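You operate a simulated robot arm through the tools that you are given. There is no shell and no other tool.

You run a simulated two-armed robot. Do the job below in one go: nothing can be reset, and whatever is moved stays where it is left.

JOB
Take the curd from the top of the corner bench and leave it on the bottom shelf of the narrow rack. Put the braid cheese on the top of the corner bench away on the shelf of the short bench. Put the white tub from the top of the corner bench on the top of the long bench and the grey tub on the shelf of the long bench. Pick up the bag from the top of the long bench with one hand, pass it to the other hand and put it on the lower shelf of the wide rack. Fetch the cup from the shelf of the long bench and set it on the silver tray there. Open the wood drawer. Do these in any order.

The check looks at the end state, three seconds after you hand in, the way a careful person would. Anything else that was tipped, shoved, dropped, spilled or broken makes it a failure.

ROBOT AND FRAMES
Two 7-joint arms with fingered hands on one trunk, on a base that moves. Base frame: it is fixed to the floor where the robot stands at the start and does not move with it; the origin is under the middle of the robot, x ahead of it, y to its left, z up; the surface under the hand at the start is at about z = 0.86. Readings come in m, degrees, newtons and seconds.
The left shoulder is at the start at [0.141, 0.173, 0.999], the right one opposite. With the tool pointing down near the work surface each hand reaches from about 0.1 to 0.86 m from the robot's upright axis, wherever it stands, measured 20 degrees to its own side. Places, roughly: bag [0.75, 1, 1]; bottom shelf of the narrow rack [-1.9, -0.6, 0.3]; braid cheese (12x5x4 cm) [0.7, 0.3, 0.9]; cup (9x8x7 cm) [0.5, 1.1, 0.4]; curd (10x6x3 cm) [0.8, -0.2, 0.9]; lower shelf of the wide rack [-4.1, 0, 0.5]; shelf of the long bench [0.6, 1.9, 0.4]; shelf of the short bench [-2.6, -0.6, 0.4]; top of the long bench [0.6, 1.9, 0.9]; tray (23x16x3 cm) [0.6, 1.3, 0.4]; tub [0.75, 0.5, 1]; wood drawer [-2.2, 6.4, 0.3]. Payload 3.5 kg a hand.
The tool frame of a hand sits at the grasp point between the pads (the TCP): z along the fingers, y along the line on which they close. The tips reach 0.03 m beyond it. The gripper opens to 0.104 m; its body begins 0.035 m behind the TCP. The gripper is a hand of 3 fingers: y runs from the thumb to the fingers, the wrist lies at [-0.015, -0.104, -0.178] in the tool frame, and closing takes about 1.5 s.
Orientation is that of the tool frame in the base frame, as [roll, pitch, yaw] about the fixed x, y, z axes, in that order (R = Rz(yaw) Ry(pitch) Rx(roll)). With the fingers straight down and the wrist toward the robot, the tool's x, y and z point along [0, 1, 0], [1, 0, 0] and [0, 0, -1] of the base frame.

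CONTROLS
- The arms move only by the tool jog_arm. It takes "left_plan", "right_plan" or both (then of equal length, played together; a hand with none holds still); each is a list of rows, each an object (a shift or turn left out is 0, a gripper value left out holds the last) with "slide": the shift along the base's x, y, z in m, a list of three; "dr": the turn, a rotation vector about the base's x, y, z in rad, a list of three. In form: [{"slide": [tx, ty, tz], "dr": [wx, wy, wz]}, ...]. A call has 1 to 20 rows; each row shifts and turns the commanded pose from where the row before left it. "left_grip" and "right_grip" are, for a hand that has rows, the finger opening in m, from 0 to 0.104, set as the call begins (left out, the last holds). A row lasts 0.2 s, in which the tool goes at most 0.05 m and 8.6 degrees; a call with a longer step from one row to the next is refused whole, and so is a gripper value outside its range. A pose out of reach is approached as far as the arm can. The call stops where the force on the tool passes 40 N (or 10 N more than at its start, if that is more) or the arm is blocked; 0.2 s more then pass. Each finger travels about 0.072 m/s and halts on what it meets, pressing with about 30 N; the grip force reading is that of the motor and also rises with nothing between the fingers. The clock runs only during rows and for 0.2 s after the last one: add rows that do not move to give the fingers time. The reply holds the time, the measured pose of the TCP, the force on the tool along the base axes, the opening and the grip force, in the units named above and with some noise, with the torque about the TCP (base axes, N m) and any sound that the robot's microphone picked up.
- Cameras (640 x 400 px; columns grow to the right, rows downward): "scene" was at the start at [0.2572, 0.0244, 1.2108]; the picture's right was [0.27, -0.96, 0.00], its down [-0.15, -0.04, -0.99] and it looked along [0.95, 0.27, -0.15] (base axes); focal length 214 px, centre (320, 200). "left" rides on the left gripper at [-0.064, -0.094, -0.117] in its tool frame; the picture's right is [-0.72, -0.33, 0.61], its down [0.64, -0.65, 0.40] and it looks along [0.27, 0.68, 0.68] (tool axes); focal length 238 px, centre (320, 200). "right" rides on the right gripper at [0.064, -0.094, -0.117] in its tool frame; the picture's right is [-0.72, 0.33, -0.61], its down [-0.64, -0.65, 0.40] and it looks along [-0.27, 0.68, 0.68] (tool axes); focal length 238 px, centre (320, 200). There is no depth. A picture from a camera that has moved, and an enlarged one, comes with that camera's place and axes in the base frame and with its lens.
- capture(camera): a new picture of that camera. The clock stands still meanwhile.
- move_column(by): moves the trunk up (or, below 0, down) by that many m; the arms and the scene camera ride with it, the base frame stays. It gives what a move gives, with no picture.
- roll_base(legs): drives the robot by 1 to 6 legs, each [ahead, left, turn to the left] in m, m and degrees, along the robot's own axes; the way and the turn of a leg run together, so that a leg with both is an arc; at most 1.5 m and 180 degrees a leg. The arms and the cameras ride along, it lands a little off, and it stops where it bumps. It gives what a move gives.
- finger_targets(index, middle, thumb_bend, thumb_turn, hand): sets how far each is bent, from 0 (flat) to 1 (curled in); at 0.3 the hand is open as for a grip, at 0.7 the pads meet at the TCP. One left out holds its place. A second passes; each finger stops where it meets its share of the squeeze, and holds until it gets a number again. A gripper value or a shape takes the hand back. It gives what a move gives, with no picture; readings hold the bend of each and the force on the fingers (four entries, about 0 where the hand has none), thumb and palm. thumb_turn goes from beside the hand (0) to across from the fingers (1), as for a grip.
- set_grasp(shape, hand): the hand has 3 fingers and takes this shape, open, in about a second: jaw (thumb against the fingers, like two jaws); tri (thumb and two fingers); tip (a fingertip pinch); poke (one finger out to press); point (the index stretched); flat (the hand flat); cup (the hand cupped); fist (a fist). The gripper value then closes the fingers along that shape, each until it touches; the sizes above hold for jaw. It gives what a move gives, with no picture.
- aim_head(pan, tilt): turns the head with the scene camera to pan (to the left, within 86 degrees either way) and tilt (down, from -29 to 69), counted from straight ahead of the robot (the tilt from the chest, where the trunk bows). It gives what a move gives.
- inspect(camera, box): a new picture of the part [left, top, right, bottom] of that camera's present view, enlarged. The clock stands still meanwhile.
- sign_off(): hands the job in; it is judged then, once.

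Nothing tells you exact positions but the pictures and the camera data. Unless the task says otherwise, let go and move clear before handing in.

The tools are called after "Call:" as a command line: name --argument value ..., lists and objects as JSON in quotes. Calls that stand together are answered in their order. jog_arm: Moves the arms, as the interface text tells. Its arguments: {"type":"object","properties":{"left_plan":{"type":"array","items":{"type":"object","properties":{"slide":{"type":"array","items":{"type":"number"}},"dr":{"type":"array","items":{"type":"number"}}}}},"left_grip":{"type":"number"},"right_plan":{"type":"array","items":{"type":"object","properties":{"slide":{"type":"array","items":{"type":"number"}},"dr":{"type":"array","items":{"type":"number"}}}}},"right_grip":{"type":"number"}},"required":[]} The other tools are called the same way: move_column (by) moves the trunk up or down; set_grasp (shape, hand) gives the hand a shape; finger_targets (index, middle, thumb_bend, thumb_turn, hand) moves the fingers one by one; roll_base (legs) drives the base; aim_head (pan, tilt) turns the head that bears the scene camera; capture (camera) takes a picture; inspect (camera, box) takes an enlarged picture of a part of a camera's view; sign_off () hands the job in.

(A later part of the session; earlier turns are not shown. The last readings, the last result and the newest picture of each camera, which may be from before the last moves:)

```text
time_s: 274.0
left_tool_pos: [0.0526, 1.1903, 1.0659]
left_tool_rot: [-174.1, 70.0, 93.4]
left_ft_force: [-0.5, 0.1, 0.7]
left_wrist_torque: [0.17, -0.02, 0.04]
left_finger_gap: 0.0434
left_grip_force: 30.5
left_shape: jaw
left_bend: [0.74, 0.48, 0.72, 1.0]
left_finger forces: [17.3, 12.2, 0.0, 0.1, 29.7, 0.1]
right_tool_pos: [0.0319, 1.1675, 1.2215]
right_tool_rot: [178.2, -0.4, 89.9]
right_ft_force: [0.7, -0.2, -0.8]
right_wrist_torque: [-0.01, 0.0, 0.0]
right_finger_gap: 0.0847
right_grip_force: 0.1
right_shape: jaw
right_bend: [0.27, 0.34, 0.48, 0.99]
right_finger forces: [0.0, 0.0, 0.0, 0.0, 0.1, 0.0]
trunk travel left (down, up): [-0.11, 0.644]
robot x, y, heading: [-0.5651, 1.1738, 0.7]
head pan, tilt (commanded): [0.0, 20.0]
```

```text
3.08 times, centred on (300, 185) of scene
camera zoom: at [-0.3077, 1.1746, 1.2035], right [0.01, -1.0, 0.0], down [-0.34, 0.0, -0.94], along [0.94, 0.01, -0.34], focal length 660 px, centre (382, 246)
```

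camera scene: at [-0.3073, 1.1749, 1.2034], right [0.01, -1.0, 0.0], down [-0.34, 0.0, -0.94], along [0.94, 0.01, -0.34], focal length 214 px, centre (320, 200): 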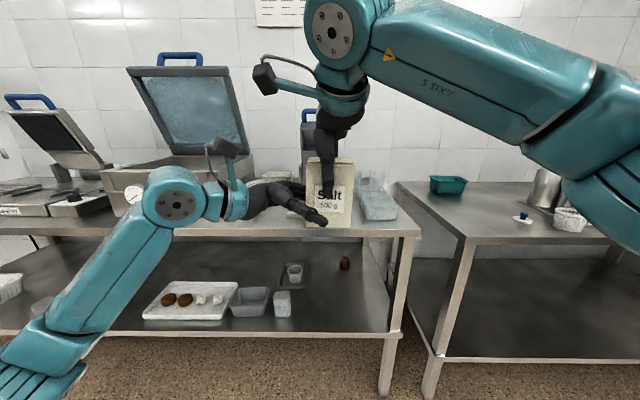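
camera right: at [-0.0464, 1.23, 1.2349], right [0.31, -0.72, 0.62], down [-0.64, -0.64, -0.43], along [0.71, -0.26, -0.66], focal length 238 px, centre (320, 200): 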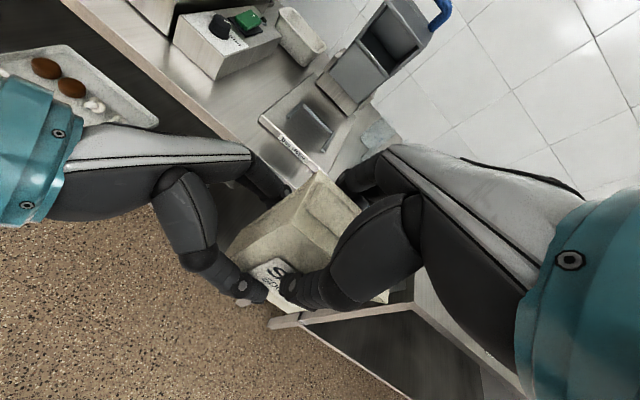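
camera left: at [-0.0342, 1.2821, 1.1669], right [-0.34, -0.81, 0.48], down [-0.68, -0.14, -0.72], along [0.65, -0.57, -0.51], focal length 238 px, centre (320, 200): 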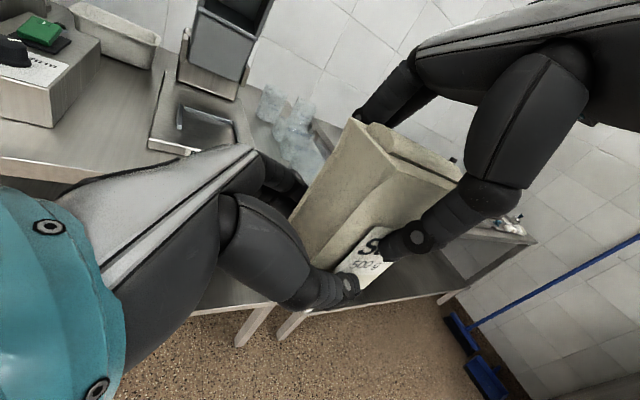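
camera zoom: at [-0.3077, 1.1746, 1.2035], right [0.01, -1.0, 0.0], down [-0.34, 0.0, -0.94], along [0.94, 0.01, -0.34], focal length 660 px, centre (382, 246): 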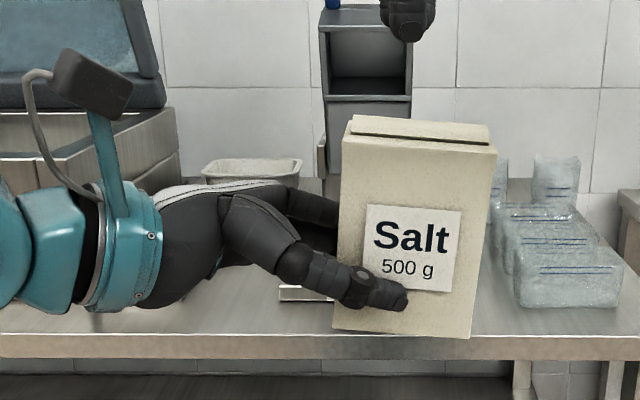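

The bag is now in the left hand alone. I'll tuck the right arm away, then turn around toward the racks.

Call:
jog_arm --right_plan '[{"slide": [-0.03, -0.035, 0]}, {"slide": [-0.03, -0.035, 0]}, {"slide": [-0.03, -0.035, -0.01]}, {"slide": [-0.02, -0.035, -0.01]}, {"slide": [-0.01, -0.03, -0.01]}]' --right_grip 0.104

Call:
roll_base --legs '[[0, 0, 90], [0, 0, 90]]'

Call:
aim_head --pan 0 --tilt 20

Call:
capture --camera "scene"

```text
time_s: 275.2
left_tool_pos: [0.0515, 1.1912, 1.065]
left_tool_rot: [-174.3, 70.0, 93.3]
left_ft_force: [0.8, -0.2, 0.3]
left_wrist_torque: [0.16, -0.01, 0.02]
left_finger_gap: 0.0435
left_grip_force: 30.4
left_shape: jaw
left_bend: [0.74, 0.48, 0.72, 1.0]
left_finger forces: [17.3, 12.2, 0.0, 0.0, 29.6, 0.1]
right_tool_pos: [-0.088, 0.9972, 1.1893]
right_tool_rot: [178.1, -0.4, 90.0]
right_ft_force: [0.0, -0.1, -0.7]
right_wrist_torque: [0.02, 0.02, 0.01]
right_finger_gap: 0.1035
right_grip_force: 0.0
right_shape: jaw
right_bend: [0.3, 0.3, 0.3, 0.98]
right_finger forces: [0.1, 0.0, 0.0, 0.0, 0.0, 0.1]
trunk travel left (down, up): [-0.11, 0.644]
robot x, y, heading: [-0.5637, 1.1688, 0.5]
head pan, tilt (commanded): [0.0, 20.0]
```

```text
time_s: 283.3
left_tool_pos: [-1.1779, 1.1442, 1.0646]
left_tool_rot: [-174.2, 70.1, -85.6]
left_ft_force: [-0.6, 0.9, 0.1]
left_wrist_torque: [-0.15, 0.02, 0.02]
left_finger_gap: 0.0432
left_grip_force: 30.2
left_shape: jaw
left_bend: [0.74, 0.48, 0.72, 1.0]
left_finger forces: [16.6, 10.5, 0.0, 0.0, 27.3, 0.0]
right_tool_pos: [-1.0405, 1.3406, 1.1902]
right_tool_rot: [178.2, -0.5, -89.1]
right_ft_force: [0.9, 0.5, -0.5]
right_wrist_torque: [0.0, 0.01, -0.01]
right_finger_gap: 0.1035
right_grip_force: 0.1
right_shape: jaw
right_bend: [0.3, 0.3, 0.3, 0.98]
right_finger forces: [0.1, 0.0, 0.0, 0.0, 0.0, 0.0]
trunk travel left (down, up): [-0.11, 0.644]
robot x, y, heading: [-0.564, 1.1721, -178.6]
head pan, tilt (commanded): [0.0, 20.0]
```

```text
time_s: 283.9
left_tool_pos: [-1.1779, 1.1452, 1.0646]
left_tool_rot: [-173.8, 70.1, -85.2]
left_ft_force: [0.1, -0.3, -0.3]
left_wrist_torque: [-0.14, 0.03, -0.01]
left_finger_gap: 0.0431
left_grip_force: 30.2
left_shape: jaw
left_bend: [0.74, 0.48, 0.72, 1.0]
left_finger forces: [16.6, 10.6, 0.0, 0.0, 27.4, 0.1]
right_tool_pos: [-1.0414, 1.3413, 1.1907]
right_tool_rot: [178.2, -0.3, -89.1]
right_ft_force: [0.3, -0.2, -0.5]
right_wrist_torque: [-0.01, 0.02, -0.02]
right_finger_gap: 0.1035
right_grip_force: 0.0
right_shape: jaw
right_bend: [0.3, 0.3, 0.3, 0.98]
right_finger forces: [0.0, 0.0, 0.0, 0.1, 0.1, 0.1]
trunk travel left (down, up): [-0.11, 0.644]
robot x, y, heading: [-0.5601, 1.1754, -178.7]
head pan, tilt (commanded): [0.0, 20.0]
```

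```text
taken
camera scene: at [-0.8173, 1.1656, 1.2033], right [-0.03, 1.0, 0.0], down [0.34, 0.01, -0.94], along [-0.94, -0.02, -0.34], focal length 214 px, centre (320, 200)
```

scene: 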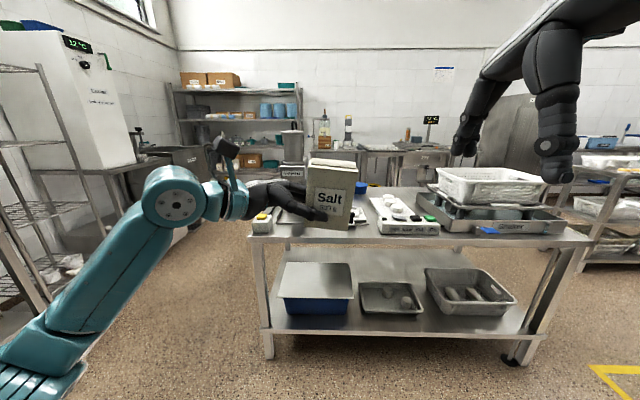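

Facing the racks. I'll slide to the aisle and drive along it toward the wide rack.

Call:
roll_base --legs '[[0, 0.82, -1.3], [1.0, 0, 0], [0.9, 0, 0]]'

Call:
capture --camera "scene"

```text
time_s: 297.5
left_tool_pos: [-3.0813, 0.3595, 1.0631]
left_tool_rot: [-174.2, 69.9, -86.9]
left_ft_force: [-1.1, -0.4, 0.5]
left_wrist_torque: [-0.13, 0.0, -0.02]
left_finger_gap: 0.0431
left_grip_force: 30.2
left_shape: jaw
left_bend: [0.74, 0.48, 0.72, 1.0]
left_finger forces: [16.7, 10.8, 0.1, 0.1, 27.5, 0.0]
right_tool_pos: [-2.9381, 0.5528, 1.189]
right_tool_rot: [178.2, -0.4, -90.4]
right_ft_force: [1.1, -0.7, -1.1]
right_wrist_torque: [-0.01, 0.01, -0.01]
right_finger_gap: 0.1036
right_grip_force: 0.1
right_shape: jaw
right_bend: [0.3, 0.3, 0.3, 0.98]
right_finger forces: [0.1, 0.0, 0.0, 0.0, 0.0, 0.0]
trunk travel left (down, up): [-0.11, 0.644]
robot x, y, heading: [-2.465, 0.3728, -179.8]
head pan, tilt (commanded): [0.0, 20.0]
```

```text
taken
camera scene: at [-2.7192, 0.3723, 1.2033], right [0.0, 1.0, 0.0], down [0.34, 0.0, -0.94], along [-0.94, 0.0, -0.34], focal length 214 px, centre (320, 200)
```

scene: 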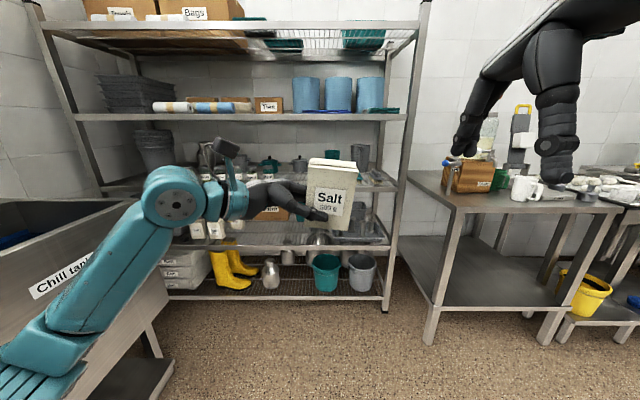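

I'm before the wide rack. I'll lower the trunk and look at the lower shelf for a free spot.

Call:
move_column --by -0.11

Call:
roll_base --legs '[[0.25, 0, 0]]'

Call:
capture --camera "scene"

Call:
inspect --camera "scene" --box '[100, 130, 420, 330]'

Call:
capture --camera "left"

```text
time_s: 298.9
left_tool_pos: [-3.0783, 0.3595, 0.9563]
left_tool_rot: [-174.7, 70.0, -87.4]
left_ft_force: [1.1, 0.5, 0.7]
left_wrist_torque: [-0.14, 0.04, 0.0]
left_finger_gap: 0.0431
left_grip_force: 29.7
left_shape: jaw
left_bend: [0.74, 0.48, 0.72, 1.0]
left_finger forces: [16.6, 10.8, 0.0, 0.0, 27.5, 0.0]
right_tool_pos: [-2.9387, 0.5525, 1.0804]
right_tool_rot: [178.1, -0.3, -90.3]
right_ft_force: [-0.4, -0.6, 0.3]
right_wrist_torque: [0.0, -0.03, -0.04]
right_finger_gap: 0.1036
right_grip_force: 0.0
right_shape: jaw
right_bend: [0.3, 0.3, 0.3, 0.98]
right_finger forces: [0.0, 0.0, 0.0, 0.1, 0.0, 0.0]
trunk travel left (down, up): [0.0, 0.754]
robot x, y, heading: [-2.4609, 0.3717, -179.6]
head pan, tilt (commanded): [0.0, 20.0]
```

```text
time_s: 300.7
left_tool_pos: [-3.3271, 0.3617, 0.9538]
left_tool_rot: [-173.8, 70.0, -86.7]
left_ft_force: [-1.0, -0.5, -0.8]
left_wrist_torque: [-0.18, -0.02, 0.0]
left_finger_gap: 0.0433
left_grip_force: 29.8
left_shape: jaw
left_bend: [0.74, 0.48, 0.72, 1.0]
left_finger forces: [16.8, 11.0, 0.0, 0.1, 27.8, 0.1]
right_tool_pos: [-3.1862, 0.5537, 1.0795]
right_tool_rot: [178.3, -0.3, -90.6]
right_ft_force: [-0.1, 0.1, 0.3]
right_wrist_torque: [-0.04, 0.01, 0.01]
right_finger_gap: 0.1038
right_grip_force: 0.1
right_shape: jaw
right_bend: [0.3, 0.3, 0.3, 0.98]
right_finger forces: [0.1, 0.1, 0.1, 0.0, 0.0, 0.1]
trunk travel left (down, up): [0.0, 0.754]
robot x, y, heading: [-2.7105, 0.3709, 179.9]
head pan, tilt (commanded): [0.0, 20.0]
```

```text
taken
camera scene: at [-3.0345, 0.373, 1.0852], right [0.0, 1.0, 0.0], down [0.34, 0.0, -0.94], along [-0.94, 0.0, -0.34], focal length 214 px, centre (320, 200)
```

scene: 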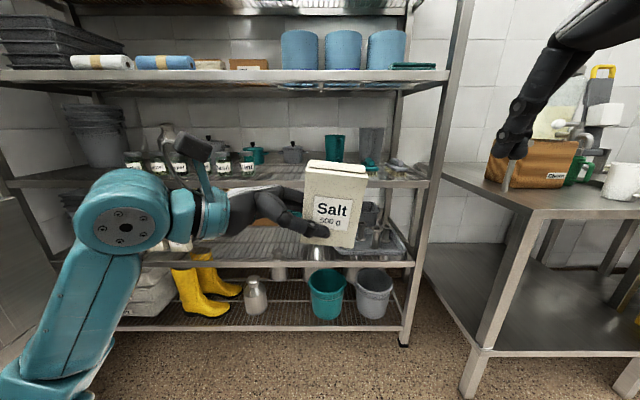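

```text
2.00 times, centred on (260, 230) of scene
camera zoom: at [-3.0345, 0.373, 1.0852], right [0.0, 1.0, 0.0], down [0.34, 0.0, -0.94], along [-0.94, 0.0, -0.34], focal length 429 px, centre (440, 140)
```

zoom: 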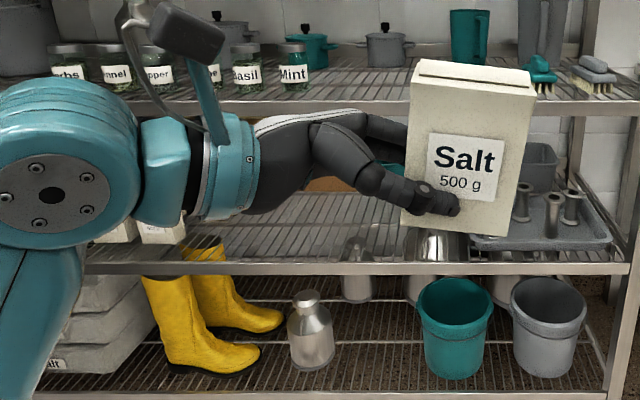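

```text
taken
camera left: at [-3.2404, 0.269, 1.0565], right [0.35, 0.81, 0.48], down [0.69, 0.13, -0.72], along [-0.64, 0.58, -0.51], focal length 238 px, centre (320, 200)
```

left: 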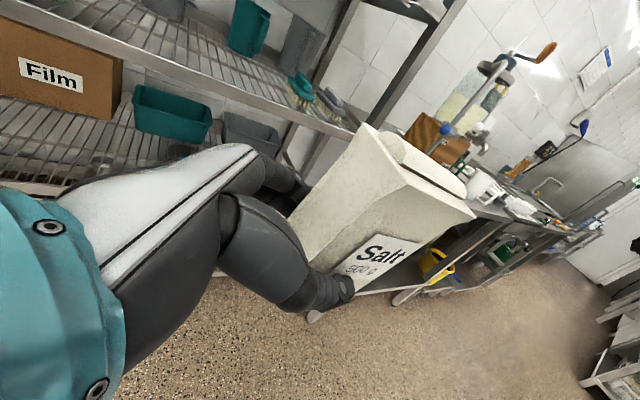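

The front middle of the lower shelf (y about -0.2 to 0.27) is free. I'll lower the left hand with the bag here in the open, then drive in.

Call:
jog_arm --left_plan '[{"slide": [-0.01, 0, -0.04]}, {"slide": [-0.01, 0, -0.04]}, {"slide": [-0.01, 0, -0.04]}, {"slide": [-0.01, 0, -0.04]}, {"slide": [-0.01, 0, -0.04]}, {"slide": [-0.01, 0, -0.04]}, {"slide": [-0.01, 0, -0.04]}, {"slide": [0, 0, -0.04]}]'

Call:
capture --camera "scene"

Call:
capture --camera "left"

```text
time_s: 302.5
left_tool_pos: [-3.3965, 0.3623, 0.6343]
left_tool_rot: [-174.2, 70.0, -87.2]
left_ft_force: [-0.5, -1.0, 0.3]
left_wrist_torque: [-0.13, 0.01, -0.01]
left_finger_gap: 0.0428
left_grip_force: 29.6
left_shape: jaw
left_bend: [0.74, 0.48, 0.72, 1.0]
left_finger forces: [16.9, 10.9, 0.0, 0.1, 28.0, 0.0]
right_tool_pos: [-3.1856, 0.5536, 1.0801]
right_tool_rot: [178.2, -0.4, -90.6]
right_ft_force: [0.1, -0.1, -0.2]
right_wrist_torque: [0.02, 0.01, 0.0]
right_finger_gap: 0.1035
right_grip_force: 0.1
right_shape: jaw
right_bend: [0.3, 0.3, 0.3, 0.98]
right_finger forces: [0.0, 0.1, 0.0, 0.0, 0.0, 0.1]
trunk travel left (down, up): [0.0, 0.754]
robot x, y, heading: [-2.7085, 0.3751, 180.2]
head pan, tilt (commanded): [0.0, 20.0]
```

```text
taken
camera scene: at [-3.0344, 0.373, 1.0852], right [0.0, 1.0, 0.0], down [0.34, 0.0, -0.94], along [-0.94, 0.0, -0.34], focal length 214 px, centre (320, 200)
```

scene: 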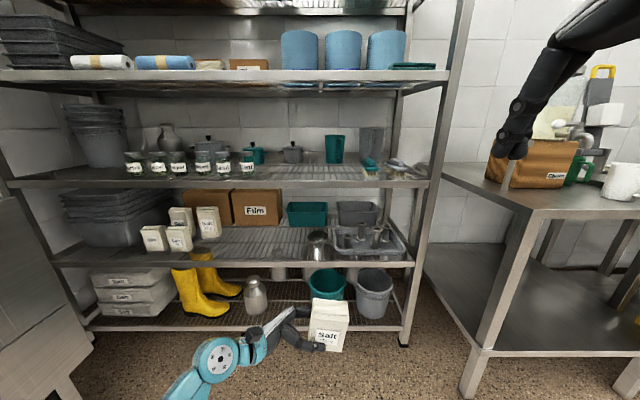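

```text
taken
camera left: at [-3.3093, 0.2689, 0.7359], right [0.35, 0.81, 0.48], down [0.68, 0.13, -0.72], along [-0.64, 0.58, -0.51], focal length 238 px, centre (320, 200)
```

left: 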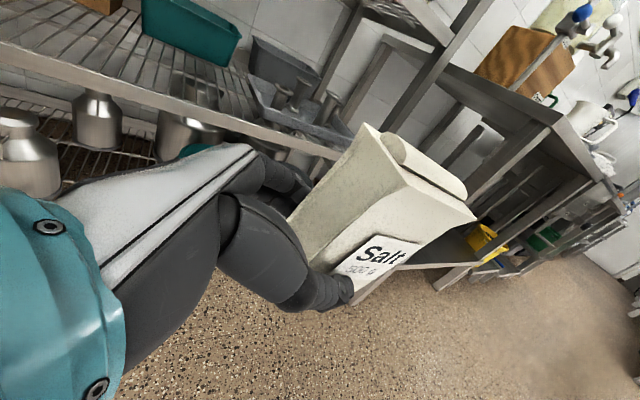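

Other salt bags stand on that shelf too, which confirms the choice. I'll shift left and drive ahead toward the free spot at about y=0.2.

Call:
roll_base --legs '[[0, 0.19, 0], [0.4, 0, 0]]'

Call:
aim_head --pan 0 --tilt 35

Call:
capture --camera "scene"

Call:
capture --camera "left"

```text
time_s: 306.1
left_tool_pos: [-3.7952, 0.1753, 0.6338]
left_tool_rot: [-173.8, 70.0, -87.0]
left_ft_force: [-0.2, -0.3, -0.5]
left_wrist_torque: [-0.14, 0.02, 0.02]
left_finger_gap: 0.043
left_grip_force: 29.9
left_shape: jaw
left_bend: [0.74, 0.48, 0.72, 1.0]
left_finger forces: [16.8, 11.0, 0.1, 0.0, 28.0, 0.0]
right_tool_pos: [-3.5822, 0.3655, 1.0809]
right_tool_rot: [178.2, -0.4, -90.8]
right_ft_force: [-0.8, -0.5, 0.0]
right_wrist_torque: [0.0, 0.0, -0.03]
right_finger_gap: 0.1034
right_grip_force: 0.2
right_shape: jaw
right_bend: [0.3, 0.3, 0.3, 0.98]
right_finger forces: [0.1, 0.0, 0.0, 0.1, 0.1, 0.0]
trunk travel left (down, up): [0.0, 0.754]
robot x, y, heading: [-3.1109, 0.184, 179.9]
head pan, tilt (commanded): [0.0, 20.0]
```

```text
time_s: 306.9
left_tool_pos: [-3.7944, 0.1744, 0.6328]
left_tool_rot: [-173.8, 69.9, -87.0]
left_ft_force: [-0.1, -0.1, 0.2]
left_wrist_torque: [-0.17, 0.04, 0.0]
left_finger_gap: 0.0429
left_grip_force: 30.1
left_shape: jaw
left_bend: [0.74, 0.48, 0.72, 1.0]
left_finger forces: [16.9, 11.0, 0.0, 0.1, 27.9, 0.0]
right_tool_pos: [-3.5835, 0.3658, 1.0799]
right_tool_rot: [178.1, -0.4, -90.9]
right_ft_force: [0.1, 0.2, 0.4]
right_wrist_torque: [0.03, 0.03, 0.01]
right_finger_gap: 0.1036
right_grip_force: 0.1
right_shape: jaw
right_bend: [0.3, 0.3, 0.3, 0.98]
right_finger forces: [0.0, 0.0, 0.0, 0.0, 0.0, 0.1]
trunk travel left (down, up): [0.0, 0.754]
robot x, y, heading: [-3.1077, 0.1843, 180.1]
head pan, tilt (commanded): [0.0, 35.0]
```

```text
taken
camera scene: at [-3.427, 0.1851, 1.0615], right [0.0, 1.0, 0.0], down [0.57, 0.0, -0.82], along [-0.82, 0.0, -0.57], focal length 214 px, centre (320, 200)
```

scene: 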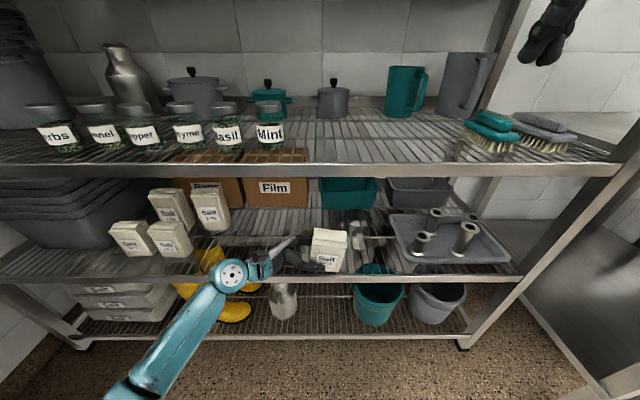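

```text
taken
camera left: at [-3.7073, 0.0817, 0.7362], right [0.35, 0.81, 0.48], down [0.69, 0.13, -0.72], along [-0.64, 0.58, -0.51], focal length 238 px, centre (320, 200)
```

left: 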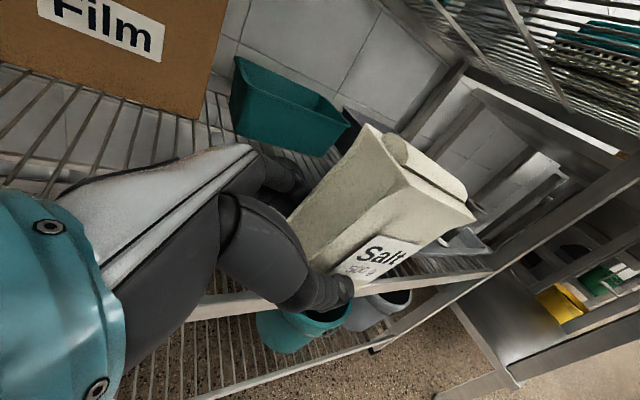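

Call:
inspect --camera "scene" --box '[220, 170, 440, 300]'

```text
2.91 times, centred on (330, 235) of scene
camera zoom: at [-3.427, 0.1851, 1.0615], right [0.0, 1.0, 0.0], down [0.57, 0.0, -0.82], along [-0.82, 0.0, -0.57], focal length 624 px, centre (291, 98)
```

zoom: 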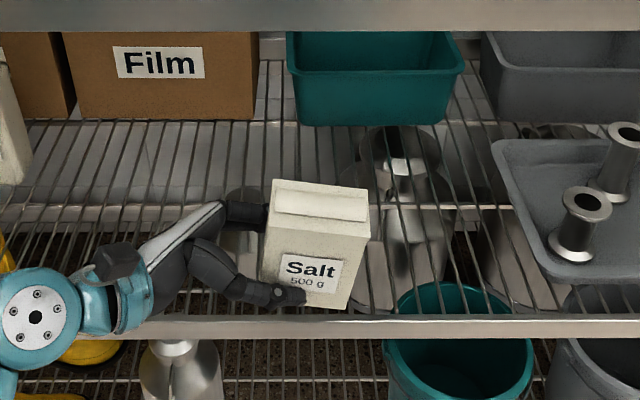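

The spot is free: the shiny cans are on the level below. I'll drive ahead 0.13 m so the bag is over the shelf.

Call:
roll_base --legs '[[0.13, 0, 0]]'

Call:
jog_arm --left_plan '[{"slide": [-0.02, 0, -0.02]}, {"slide": [0, 0, -0.025]}, {"slide": [0, 0, -0.02]}, {}]'

Call:
capture --camera "left"

Call:
capture --camera "scene"

```text
time_s: 308.2
left_tool_pos: [-3.9241, 0.1749, 0.6339]
left_tool_rot: [-173.6, 69.8, -86.7]
left_ft_force: [-0.5, -1.0, -0.6]
left_wrist_torque: [-0.16, 0.03, 0.0]
left_finger_gap: 0.0429
left_grip_force: 30.0
left_shape: jaw
left_bend: [0.74, 0.48, 0.72, 1.0]
left_finger forces: [16.7, 11.0, 0.0, 0.0, 27.9, 0.0]
right_tool_pos: [-3.7127, 0.3654, 1.0804]
right_tool_rot: [178.2, -0.5, -90.6]
right_ft_force: [-0.1, -0.2, 0.5]
right_wrist_torque: [0.0, 0.0, -0.03]
right_finger_gap: 0.1032
right_grip_force: 0.0
right_shape: jaw
right_bend: [0.3, 0.3, 0.3, 0.98]
right_finger forces: [0.1, 0.1, 0.0, 0.0, 0.0, 0.0]
trunk travel left (down, up): [0.0, 0.754]
robot x, y, heading: [-3.2348, 0.1869, 179.8]
head pan, tilt (commanded): [0.0, 35.0]
```

```text
time_s: 309.2
left_tool_pos: [-3.9442, 0.1747, 0.569]
left_tool_rot: [-173.8, 69.8, -87.0]
left_ft_force: [0.6, -0.4, -0.3]
left_wrist_torque: [-0.13, 0.02, -0.03]
left_finger_gap: 0.0426
left_grip_force: 29.8
left_shape: jaw
left_bend: [0.74, 0.48, 0.72, 1.0]
left_finger forces: [16.7, 11.0, 0.0, 0.0, 27.8, 0.0]
right_tool_pos: [-3.7123, 0.3668, 1.0787]
right_tool_rot: [178.1, -0.4, -90.7]
right_ft_force: [-0.1, 0.6, 0.3]
right_wrist_torque: [-0.01, -0.02, 0.03]
right_finger_gap: 0.1037
right_grip_force: 0.2
right_shape: jaw
right_bend: [0.3, 0.3, 0.3, 0.98]
right_finger forces: [0.1, 0.0, 0.0, 0.0, 0.0, 0.0]
trunk travel left (down, up): [0.0, 0.754]
robot x, y, heading: [-3.2398, 0.1862, 179.9]
head pan, tilt (commanded): [0.0, 35.0]
```

```text
taken
camera left: at [-3.8571, 0.0814, 0.6713], right [0.35, 0.81, 0.48], down [0.69, 0.13, -0.72], along [-0.64, 0.58, -0.51], focal length 238 px, centre (320, 200)
```

left: 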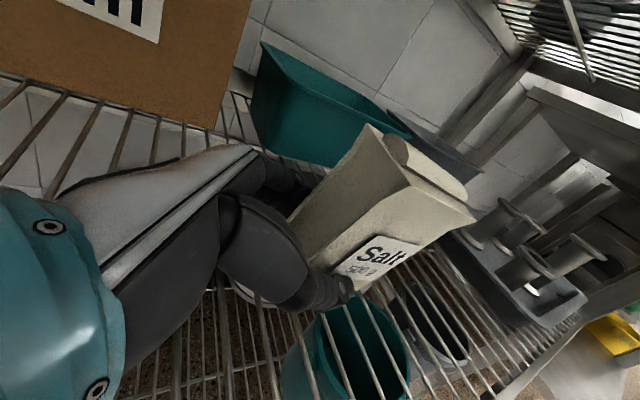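

```text
taken
camera scene: at [-3.557, 0.1849, 1.0614], right [0.0, 1.0, 0.0], down [0.57, 0.0, -0.82], along [-0.82, 0.0, -0.57], focal length 214 px, centre (320, 200)
```

scene: 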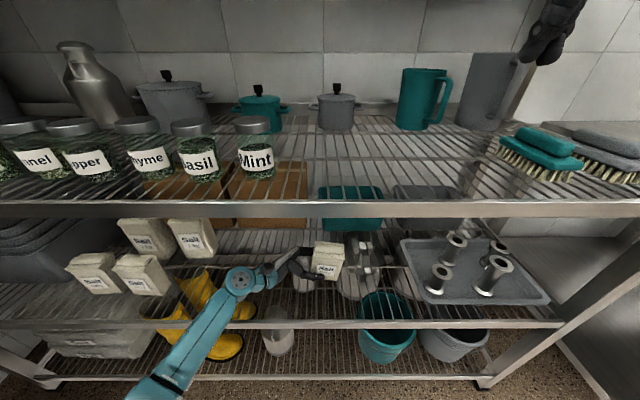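

Lowering the bag gently to the shelf.

Call:
jog_arm --left_plan '[{"slide": [0, 0, -0.015]}, {"slide": [0, 0, -0.01]}, {}]'

Call:
jog_arm --left_plan '[{"slide": [0, 0, -0.006]}, {}, {"slide": [0, 0, -0.004]}, {}]'

```text
time_s: 310.0
left_tool_pos: [-3.9455, 0.1732, 0.5519]
left_tool_rot: [-175.4, 70.4, -88.1]
left_ft_force: [-0.8, -6.0, 25.7]
left_wrist_torque: [0.62, 0.27, -0.06]
left_finger_gap: 0.0432
left_grip_force: 29.8
left_shape: jaw
left_bend: [0.74, 0.5, 0.73, 0.99]
left_finger forces: [20.0, 8.1, 0.0, 0.0, 28.3, 0.0]
right_tool_pos: [-3.7109, 0.366, 1.0822]
right_tool_rot: [178.0, -0.5, -90.7]
right_ft_force: [0.9, -1.3, 1.4]
right_wrist_torque: [0.02, 0.0, 0.02]
right_finger_gap: 0.1037
right_grip_force: 0.0
right_shape: jaw
right_bend: [0.3, 0.3, 0.3, 0.98]
right_finger forces: [0.0, 0.0, 0.0, 0.0, 0.0, 0.0]
trunk travel left (down, up): [0.0, 0.754]
robot x, y, heading: [-3.2366, 0.1829, 179.9]
head pan, tilt (commanded): [0.0, 35.0]
```

```text
time_s: 311.0
left_tool_pos: [-3.9473, 0.1761, 0.5461]
left_tool_rot: [-176.9, 70.9, -89.6]
left_ft_force: [5.2, -2.9, 16.4]
left_wrist_torque: [0.39, 0.08, -0.12]
left_finger_gap: 0.0441
left_grip_force: 30.3
left_shape: jaw
left_bend: [0.74, 0.5, 0.73, 0.96]
left_finger forces: [18.4, 8.4, 0.0, 0.0, 31.6, 0.1]
right_tool_pos: [-3.7123, 0.3649, 1.0807]
right_tool_rot: [178.1, -0.4, -90.6]
right_ft_force: [-0.6, -0.8, 0.2]
right_wrist_torque: [0.04, 0.01, -0.03]
right_finger_gap: 0.1036
right_grip_force: 0.1
right_shape: jaw
right_bend: [0.3, 0.3, 0.3, 0.98]
right_finger forces: [0.0, 0.1, 0.1, 0.1, 0.0, 0.0]
trunk travel left (down, up): [0.0, 0.754]
robot x, y, heading: [-3.2406, 0.1854, 180.0]
head pan, tilt (commanded): [0.0, 35.0]
stopped in row 4 (left hand): the force on the tool passed its limit at 40 N (the readings are from after the stop); the commanded pose is now the measured one
```

Contact came a bit earlier than expected; I'll look before releasing.

Call:
capture --camera "left"

Call:
inspect --camera "scene" --box '[220, 210, 400, 340]'

Call:
capture --camera "right"

```text
taken
camera left: at [-3.858, 0.0807, 0.6452], right [0.35, 0.8, 0.49], down [0.67, 0.14, -0.73], along [-0.65, 0.58, -0.49], focal length 238 px, centre (320, 200)
```

left: 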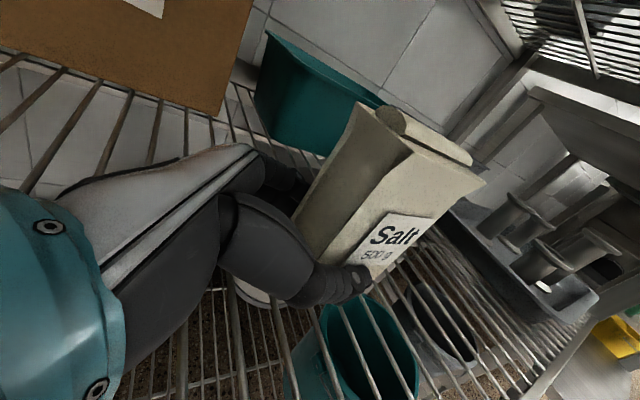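

```text
3.08 times, centred on (310, 275) of scene
camera zoom: at [-3.5554, 0.1845, 1.0615], right [0.0, 1.0, 0.0], down [0.57, 0.0, -0.82], along [-0.82, 0.0, -0.57], focal length 660 px, centre (351, -31)
```

zoom: 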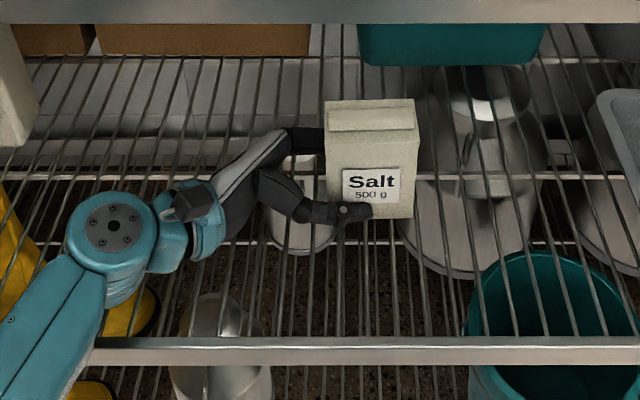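

```text
taken
camera right: at [-3.6144, 0.3013, 1.1936], right [-0.3, 0.73, 0.62], down [0.65, 0.63, -0.43], along [-0.7, 0.27, -0.66], focal length 238 px, centre (320, 200)
```

right: 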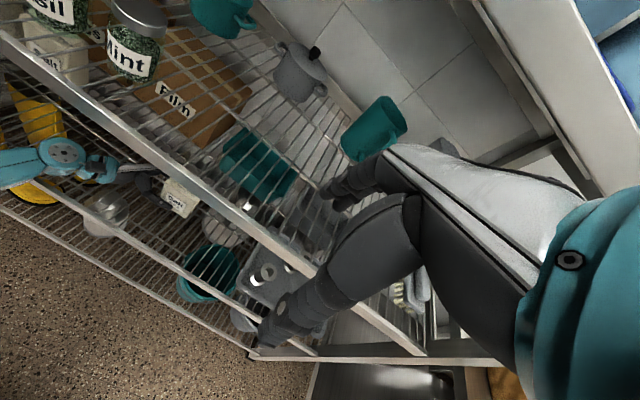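

The bag stands on the wires, flush. I'll ease up a little and open the left hand.

Call:
jog_arm --left_plan '[{"slide": [0, 0, 0.002]}, {}]'

Call:
jog_arm --left_plan '[{}, {}, {}, {}]' --left_grip 0.07

Call:
capture --camera "left"

Call:
inspect --camera "scene" --box '[220, 210, 400, 340]'

```text
time_s: 311.6
left_tool_pos: [-3.9455, 0.1754, 0.5458]
left_tool_rot: [-176.4, 70.6, -89.2]
left_ft_force: [-2.3, 0.0, 16.8]
left_wrist_torque: [0.4, 0.15, 0.09]
left_finger_gap: 0.044
left_grip_force: 30.0
left_shape: jaw
left_bend: [0.74, 0.5, 0.73, 0.96]
left_finger forces: [21.0, 9.4, 0.0, 0.0, 28.6, 0.1]
right_tool_pos: [-3.7126, 0.3661, 1.0812]
right_tool_rot: [178.0, -0.6, -90.7]
right_ft_force: [0.3, -1.2, -0.2]
right_wrist_torque: [-0.01, -0.03, 0.02]
right_finger_gap: 0.1038
right_grip_force: 0.0
right_shape: jaw
right_bend: [0.3, 0.3, 0.3, 0.98]
right_finger forces: [0.0, 0.0, 0.0, 0.1, 0.0, 0.0]
trunk travel left (down, up): [0.0, 0.754]
robot x, y, heading: [-3.2425, 0.1888, 179.8]
head pan, tilt (commanded): [0.0, 35.0]
```

```text
time_s: 312.6
left_tool_pos: [-3.9448, 0.1745, 0.5425]
left_tool_rot: [-175.7, 70.5, -88.6]
left_ft_force: [2.6, -0.6, 7.1]
left_wrist_torque: [0.2, 0.18, -0.06]
left_finger_gap: 0.0669
left_grip_force: 0.1
left_shape: jaw
left_bend: [0.28, 0.41, 0.6, 1.0]
left_finger forces: [0.0, 7.8, 0.1, 0.0, 0.1, 0.0]
right_tool_pos: [-3.7114, 0.366, 1.0806]
right_tool_rot: [178.1, -0.4, -90.7]
right_ft_force: [-0.5, 0.3, -0.2]
right_wrist_torque: [0.02, 0.01, -0.01]
right_finger_gap: 0.1038
right_grip_force: 0.0
right_shape: jaw
right_bend: [0.3, 0.3, 0.3, 0.98]
right_finger forces: [0.0, 0.0, 0.0, 0.0, 0.1, 0.0]
trunk travel left (down, up): [0.0, 0.754]
robot x, y, heading: [-3.2404, 0.1861, 179.9]
head pan, tilt (commanded): [0.0, 35.0]
```

```text
taken
camera left: at [-3.8572, 0.0812, 0.6438], right [0.35, 0.8, 0.48], down [0.68, 0.14, -0.72], along [-0.65, 0.58, -0.5], focal length 238 px, centre (320, 200)
```

left: 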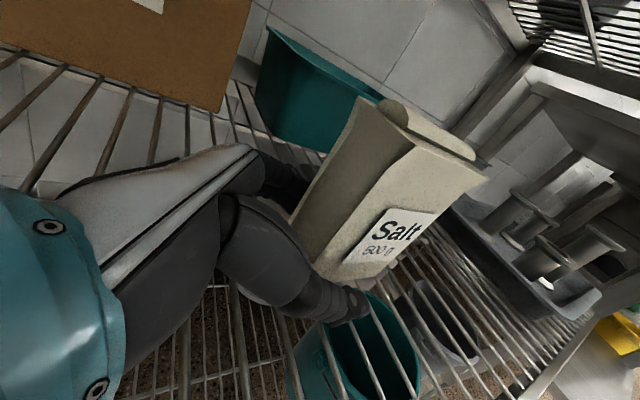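

```text
3.08 times, centred on (310, 275) of scene
camera zoom: at [-3.5557, 0.1848, 1.0618], right [0.0, 1.0, 0.0], down [0.57, 0.0, -0.82], along [-0.82, 0.0, -0.57], focal length 660 px, centre (351, -31)
```

zoom: 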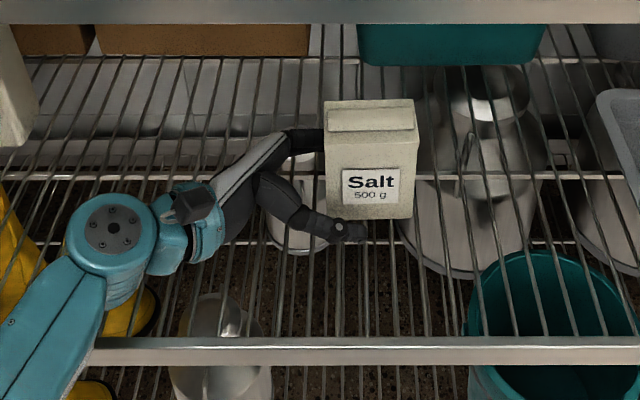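

The bag stands by itself. A fingertip still touches a wire, so I'll raise slightly and withdraw along the fingers.

Call:
jog_arm --left_plan '[{"slide": [0, -0.004, 0.006]}, {"slide": [0, -0.01, 0.004]}, {}]'

Call:
capture --camera "left"

```text
time_s: 313.4
left_tool_pos: [-3.9448, 0.1598, 0.5528]
left_tool_rot: [-175.9, 70.5, -88.8]
left_ft_force: [0.3, -0.6, -0.1]
left_wrist_torque: [0.02, 0.0, -0.01]
left_finger_gap: 0.0697
left_grip_force: 0.0
left_shape: jaw
left_bend: [0.28, 0.38, 0.6, 1.0]
left_finger forces: [0.0, 0.0, 0.0, 0.0, 0.1, 0.1]
right_tool_pos: [-3.7122, 0.3652, 1.0801]
right_tool_rot: [178.1, -0.4, -90.6]
right_ft_force: [-0.4, -0.5, -0.7]
right_wrist_torque: [-0.02, -0.05, 0.02]
right_finger_gap: 0.1035
right_grip_force: 0.1
right_shape: jaw
right_bend: [0.3, 0.3, 0.3, 0.98]
right_finger forces: [0.0, 0.0, 0.1, 0.1, 0.0, 0.0]
trunk travel left (down, up): [0.0, 0.754]
robot x, y, heading: [-3.2372, 0.1851, 179.6]
head pan, tilt (commanded): [0.0, 35.0]
```

```text
taken
camera left: at [-3.8569, 0.0668, 0.6542], right [0.35, 0.8, 0.48], down [0.68, 0.14, -0.72], along [-0.65, 0.58, -0.5], focal length 238 px, centre (320, 200)
```

left: 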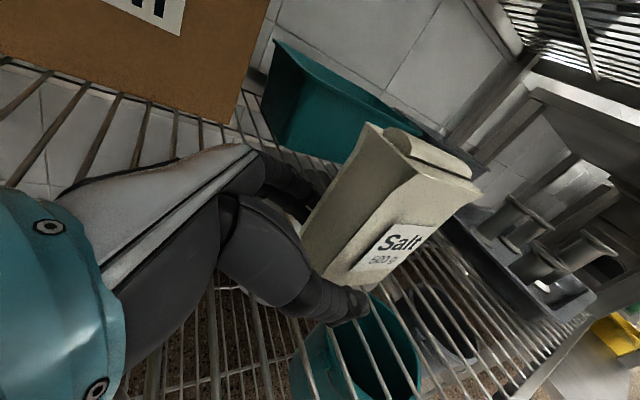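

Call:
jog_arm --left_plan '[{"slide": [0, -0.025, 0.012]}, {"slide": [0, -0.025, 0.012]}, {"slide": [0.01, -0.015, 0.012]}]'

Call:
roll_base --legs '[[-0.35, 0, 0]]'

Call:
capture --camera "scene"

Call:
inspect --camera "scene" --box '[180, 150, 420, 310]'

```text
time_s: 314.2
left_tool_pos: [-3.9354, 0.0946, 0.5874]
left_tool_rot: [-175.8, 70.4, -88.7]
left_ft_force: [0.3, 0.5, 0.9]
left_wrist_torque: [-0.01, 0.03, 0.02]
left_finger_gap: 0.07
left_grip_force: 0.2
left_shape: jaw
left_bend: [0.28, 0.38, 0.6, 1.0]
left_finger forces: [0.0, 0.0, 0.1, 0.1, 0.1, 0.1]
right_tool_pos: [-3.7135, 0.3659, 1.0791]
right_tool_rot: [178.1, -0.4, -90.7]
right_ft_force: [0.3, 0.3, -0.3]
right_wrist_torque: [-0.01, 0.01, -0.01]
right_finger_gap: 0.1037
right_grip_force: 0.1
right_shape: jaw
right_bend: [0.3, 0.3, 0.3, 0.98]
right_finger forces: [0.0, 0.1, 0.0, 0.0, 0.1, 0.0]
trunk travel left (down, up): [0.0, 0.754]
robot x, y, heading: [-3.2397, 0.1894, 180.3]
head pan, tilt (commanded): [0.0, 35.0]
```

```text
time_s: 316.5
left_tool_pos: [-3.5857, 0.0972, 0.5891]
left_tool_rot: [-175.8, 70.4, -89.0]
left_ft_force: [0.2, 0.6, 0.6]
left_wrist_torque: [-0.02, 0.03, 0.03]
left_finger_gap: 0.0696
left_grip_force: 0.2
left_shape: jaw
left_bend: [0.28, 0.38, 0.6, 1.0]
left_finger forces: [0.0, 0.1, 0.0, 0.1, 0.0, 0.0]
right_tool_pos: [-3.3622, 0.3662, 1.0806]
right_tool_rot: [178.1, -0.5, -90.9]
right_ft_force: [0.6, -0.5, 0.3]
right_wrist_torque: [-0.01, 0.03, 0.0]
right_finger_gap: 0.1037
right_grip_force: 0.0
right_shape: jaw
right_bend: [0.3, 0.3, 0.3, 0.98]
right_finger forces: [0.0, 0.1, 0.0, 0.0, 0.0, 0.0]
trunk travel left (down, up): [0.0, 0.754]
robot x, y, heading: [-2.8956, 0.1849, 179.7]
head pan, tilt (commanded): [0.0, 35.0]
```

```text
taken
camera scene: at [-3.2063, 0.1849, 1.0616], right [0.01, 1.0, 0.0], down [0.57, 0.0, -0.82], along [-0.82, 0.0, -0.57], focal length 214 px, centre (320, 200)
```

scene: 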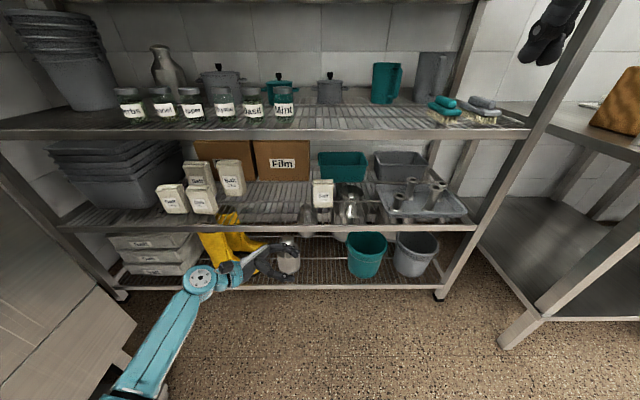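

```text
2.50 times, centred on (300, 230) of scene
camera zoom: at [-3.2063, 0.1849, 1.0616], right [0.01, 1.0, 0.0], down [0.57, 0.0, -0.82], along [-0.82, 0.0, -0.57], focal length 536 px, centre (370, 125)
```

zoom: 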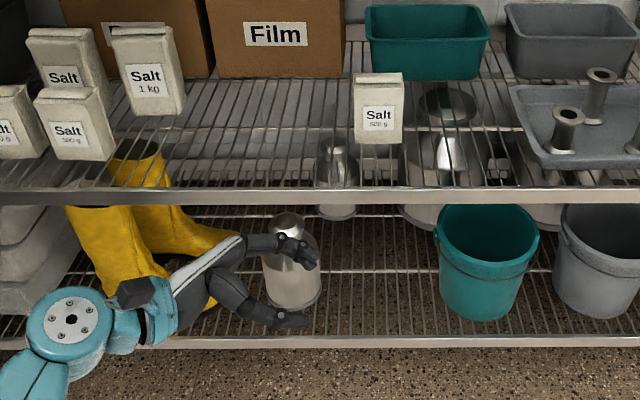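

The bag stands upright on the lower shelf of the wide rack. Remaining: the wood drawer. I'll raise and straighten the left hand first.

Call:
jog_arm --left_plan '[{"slide": [0.02, 0, 0.04]}, {"slide": [0.02, 0, 0.04]}, {"slide": [0.02, 0, 0.04]}, {"slide": [0.02, 0, 0.04], "dr": [-0.1358, 0, 0]}, {"slide": [0.01, 0, 0.04], "dr": [-0.1358, 0, 0]}, {"slide": [0.01, 0, 0.04], "dr": [-0.1358, 0, 0]}, {"slide": [0.01, 0, 0.04], "dr": [-0.1358, 0, 0]}, {"slide": [0.01, -0.01, 0.04], "dr": [-0.1358, 0, 0]}, {"slide": [0, -0.01, 0.04], "dr": [-0.1358, 0, 0]}, {"slide": [0, -0.01, 0.04], "dr": [-0.1358, 0, 0]}, {"slide": [0, -0.01, 0.02], "dr": [-0.1358, 0, 0]}, {"slide": [0, -0.01, 0.02], "dr": [-0.1358, 0, 0]}]' --left_grip 0.104

Call:
move_column --by 0.12

Call:
aim_head --pan -80 --tilt 15

Call:
capture --camera "scene"

```text
time_s: 319.1
left_tool_pos: [-3.4656, 0.0473, 1.028]
left_tool_rot: [-176.8, 0.4, -89.6]
left_ft_force: [-0.3, 0.3, -0.3]
left_wrist_torque: [0.03, 0.02, -0.05]
left_finger_gap: 0.104
left_grip_force: 0.1
left_shape: jaw
left_bend: [0.3, 0.3, 0.3, 0.98]
left_finger forces: [0.2, 0.0, 0.0, 0.0, 0.0, 0.0]
right_tool_pos: [-3.3617, 0.3673, 1.0811]
right_tool_rot: [178.1, -0.4, -90.9]
right_ft_force: [0.0, 0.1, -0.4]
right_wrist_torque: [0.02, 0.03, -0.03]
right_finger_gap: 0.1035
right_grip_force: 0.0
right_shape: jaw
right_bend: [0.3, 0.3, 0.3, 0.98]
right_finger forces: [0.0, 0.1, 0.0, 0.0, 0.1, 0.0]
trunk travel left (down, up): [0.0, 0.754]
robot x, y, heading: [-2.8927, 0.1881, 179.7]
head pan, tilt (commanded): [0.0, 35.0]
```

```text
time_s: 320.6
left_tool_pos: [-3.4674, 0.0477, 1.148]
left_tool_rot: [-176.8, 0.4, -89.6]
left_ft_force: [-0.1, -1.0, -0.4]
left_wrist_torque: [0.01, -0.01, 0.02]
left_finger_gap: 0.1038
left_grip_force: 0.1
left_shape: jaw
left_bend: [0.3, 0.3, 0.3, 0.98]
left_finger forces: [0.1, 0.0, 0.0, 0.0, 0.1, 0.0]
right_tool_pos: [-3.3631, 0.366, 1.1982]
right_tool_rot: [178.1, -0.4, -90.8]
right_ft_force: [0.1, -0.7, -0.5]
right_wrist_torque: [-0.04, -0.04, -0.03]
right_finger_gap: 0.1036
right_grip_force: 0.0
right_shape: jaw
right_bend: [0.3, 0.3, 0.3, 0.98]
right_finger forces: [0.0, 0.0, 0.1, 0.1, 0.0, 0.1]
trunk travel left (down, up): [-0.12, 0.634]
robot x, y, heading: [-2.8931, 0.1829, 179.4]
head pan, tilt (commanded): [0.0, 35.0]
```

```text
time_s: 322.1
left_tool_pos: [-3.4659, 0.0459, 1.1484]
left_tool_rot: [-176.8, 0.5, -89.6]
left_ft_force: [0.0, -0.1, 0.1]
left_wrist_torque: [0.0, 0.01, 0.0]
left_finger_gap: 0.1035
left_grip_force: 0.1
left_shape: jaw
left_bend: [0.3, 0.3, 0.3, 0.98]
left_finger forces: [0.1, 0.0, 0.1, 0.2, 0.0, 0.0]
right_tool_pos: [-3.3623, 0.366, 1.1988]
right_tool_rot: [178.1, -0.4, -90.8]
right_ft_force: [-0.4, -0.2, -0.1]
right_wrist_torque: [0.0, 0.02, -0.02]
right_finger_gap: 0.1036
right_grip_force: 0.1
right_shape: jaw
right_bend: [0.3, 0.3, 0.3, 0.98]
right_finger forces: [0.0, 0.0, 0.0, 0.0, 0.0, 0.1]
trunk travel left (down, up): [-0.12, 0.634]
robot x, y, heading: [-2.8915, 0.1799, 179.7]
head pan, tilt (commanded): [-80.0, 15.0]
```

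```text
taken
camera scene: at [-3.061, 0.2761, 1.2222], right [0.99, 0.17, 0.0], down [0.04, -0.26, -0.97], along [-0.16, 0.95, -0.26], focal length 214 px, centre (320, 200)
```

scene: 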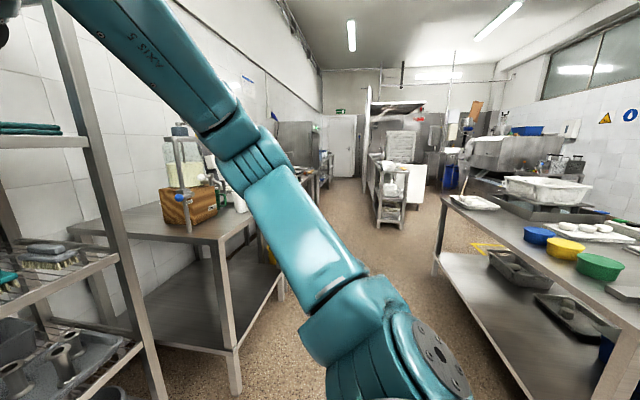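

There's a clear aisle (x about -3.6 to -2.4) leading toward the drawer. I'll turn to face it and drive forward.

Call:
roll_base --legs '[[0, 0, -90], [1.0, 0.08, 0], [1.0, 0, 0]]'

Call:
aim_head --pan 0 --tilt 10

Call:
capture --camera "scene"

```text
time_s: 336.0
left_tool_pos: [-3.0307, 2.7713, 1.1467]
left_tool_rot: [-176.8, 0.5, 178.9]
left_ft_force: [-0.3, -0.1, 0.3]
left_wrist_torque: [0.01, -0.02, -0.01]
left_finger_gap: 0.1036
left_grip_force: 0.0
left_shape: jaw
left_bend: [0.3, 0.3, 0.3, 0.98]
left_finger forces: [0.0, 0.0, 0.0, 0.0, 0.1, 0.0]
right_tool_pos: [-2.7129, 2.6583, 1.1996]
right_tool_rot: [178.1, -0.4, 177.6]
right_ft_force: [0.9, -1.3, -0.8]
right_wrist_torque: [0.0, 0.0, -0.02]
right_finger_gap: 0.1035
right_grip_force: 0.1
right_shape: jaw
right_bend: [0.3, 0.3, 0.3, 0.98]
right_finger forces: [0.2, 0.0, 0.1, 0.1, 0.0, 0.0]
trunk travel left (down, up): [-0.12, 0.634]
robot x, y, heading: [-2.9078, 2.1896, 88.2]
head pan, tilt (commanded): [-80.0, 15.0]
```

```text
time_s: 337.6
left_tool_pos: [-3.0298, 2.7721, 1.1498]
left_tool_rot: [-176.8, 0.5, 179.0]
left_ft_force: [-0.4, -0.6, -0.1]
left_wrist_torque: [0.0, 0.0, 0.02]
left_finger_gap: 0.1035
left_grip_force: 0.0
left_shape: jaw
left_bend: [0.3, 0.3, 0.3, 0.98]
left_finger forces: [0.1, 0.0, 0.1, 0.0, 0.0, 0.0]
right_tool_pos: [-2.713, 2.6586, 1.1993]
right_tool_rot: [178.0, -0.4, 177.7]
right_ft_force: [-0.3, -0.2, -0.4]
right_wrist_torque: [0.0, 0.0, -0.02]
right_finger_gap: 0.1036
right_grip_force: 0.1
right_shape: jaw
right_bend: [0.3, 0.3, 0.3, 0.98]
right_finger forces: [0.0, 0.1, 0.0, 0.0, 0.1, 0.0]
trunk travel left (down, up): [-0.12, 0.634]
robot x, y, heading: [-2.9072, 2.1922, 88.0]
head pan, tilt (commanded): [0.0, 10.0]
```

```text
taken
camera scene: at [-2.8996, 2.4386, 1.2303], right [1.0, -0.03, 0.0], down [-0.01, -0.17, -0.98], along [0.03, 0.98, -0.17], focal length 214 px, centre (320, 200)
```

scene: 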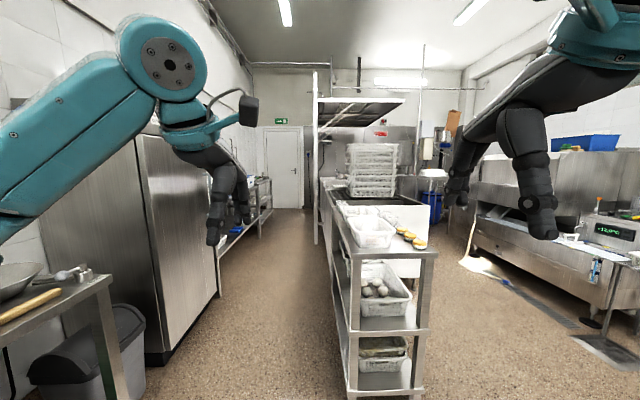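

I see a second island with a hood ahead; the drawer should be near its far end. I'll zoom in on that region.

Call:
inspect --camera "scene" --box '[240, 80, 480, 280]'

```text
2.00 times, centred on (360, 180) of scene
camera zoom: at [-2.8996, 2.4386, 1.2303], right [1.0, -0.03, 0.0], down [-0.01, -0.17, -0.98], along [0.03, 0.98, -0.17], focal length 429 px, centre (240, 240)
```

zoom: 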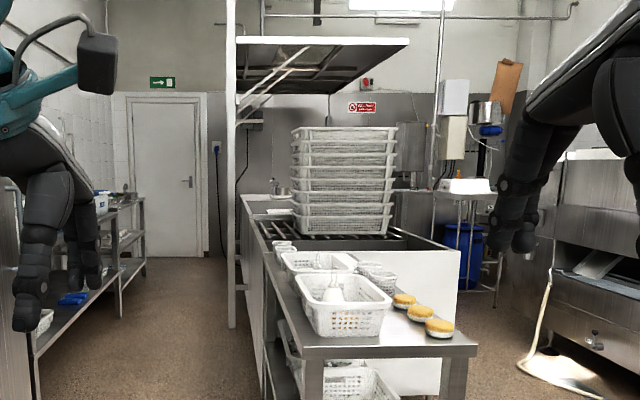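

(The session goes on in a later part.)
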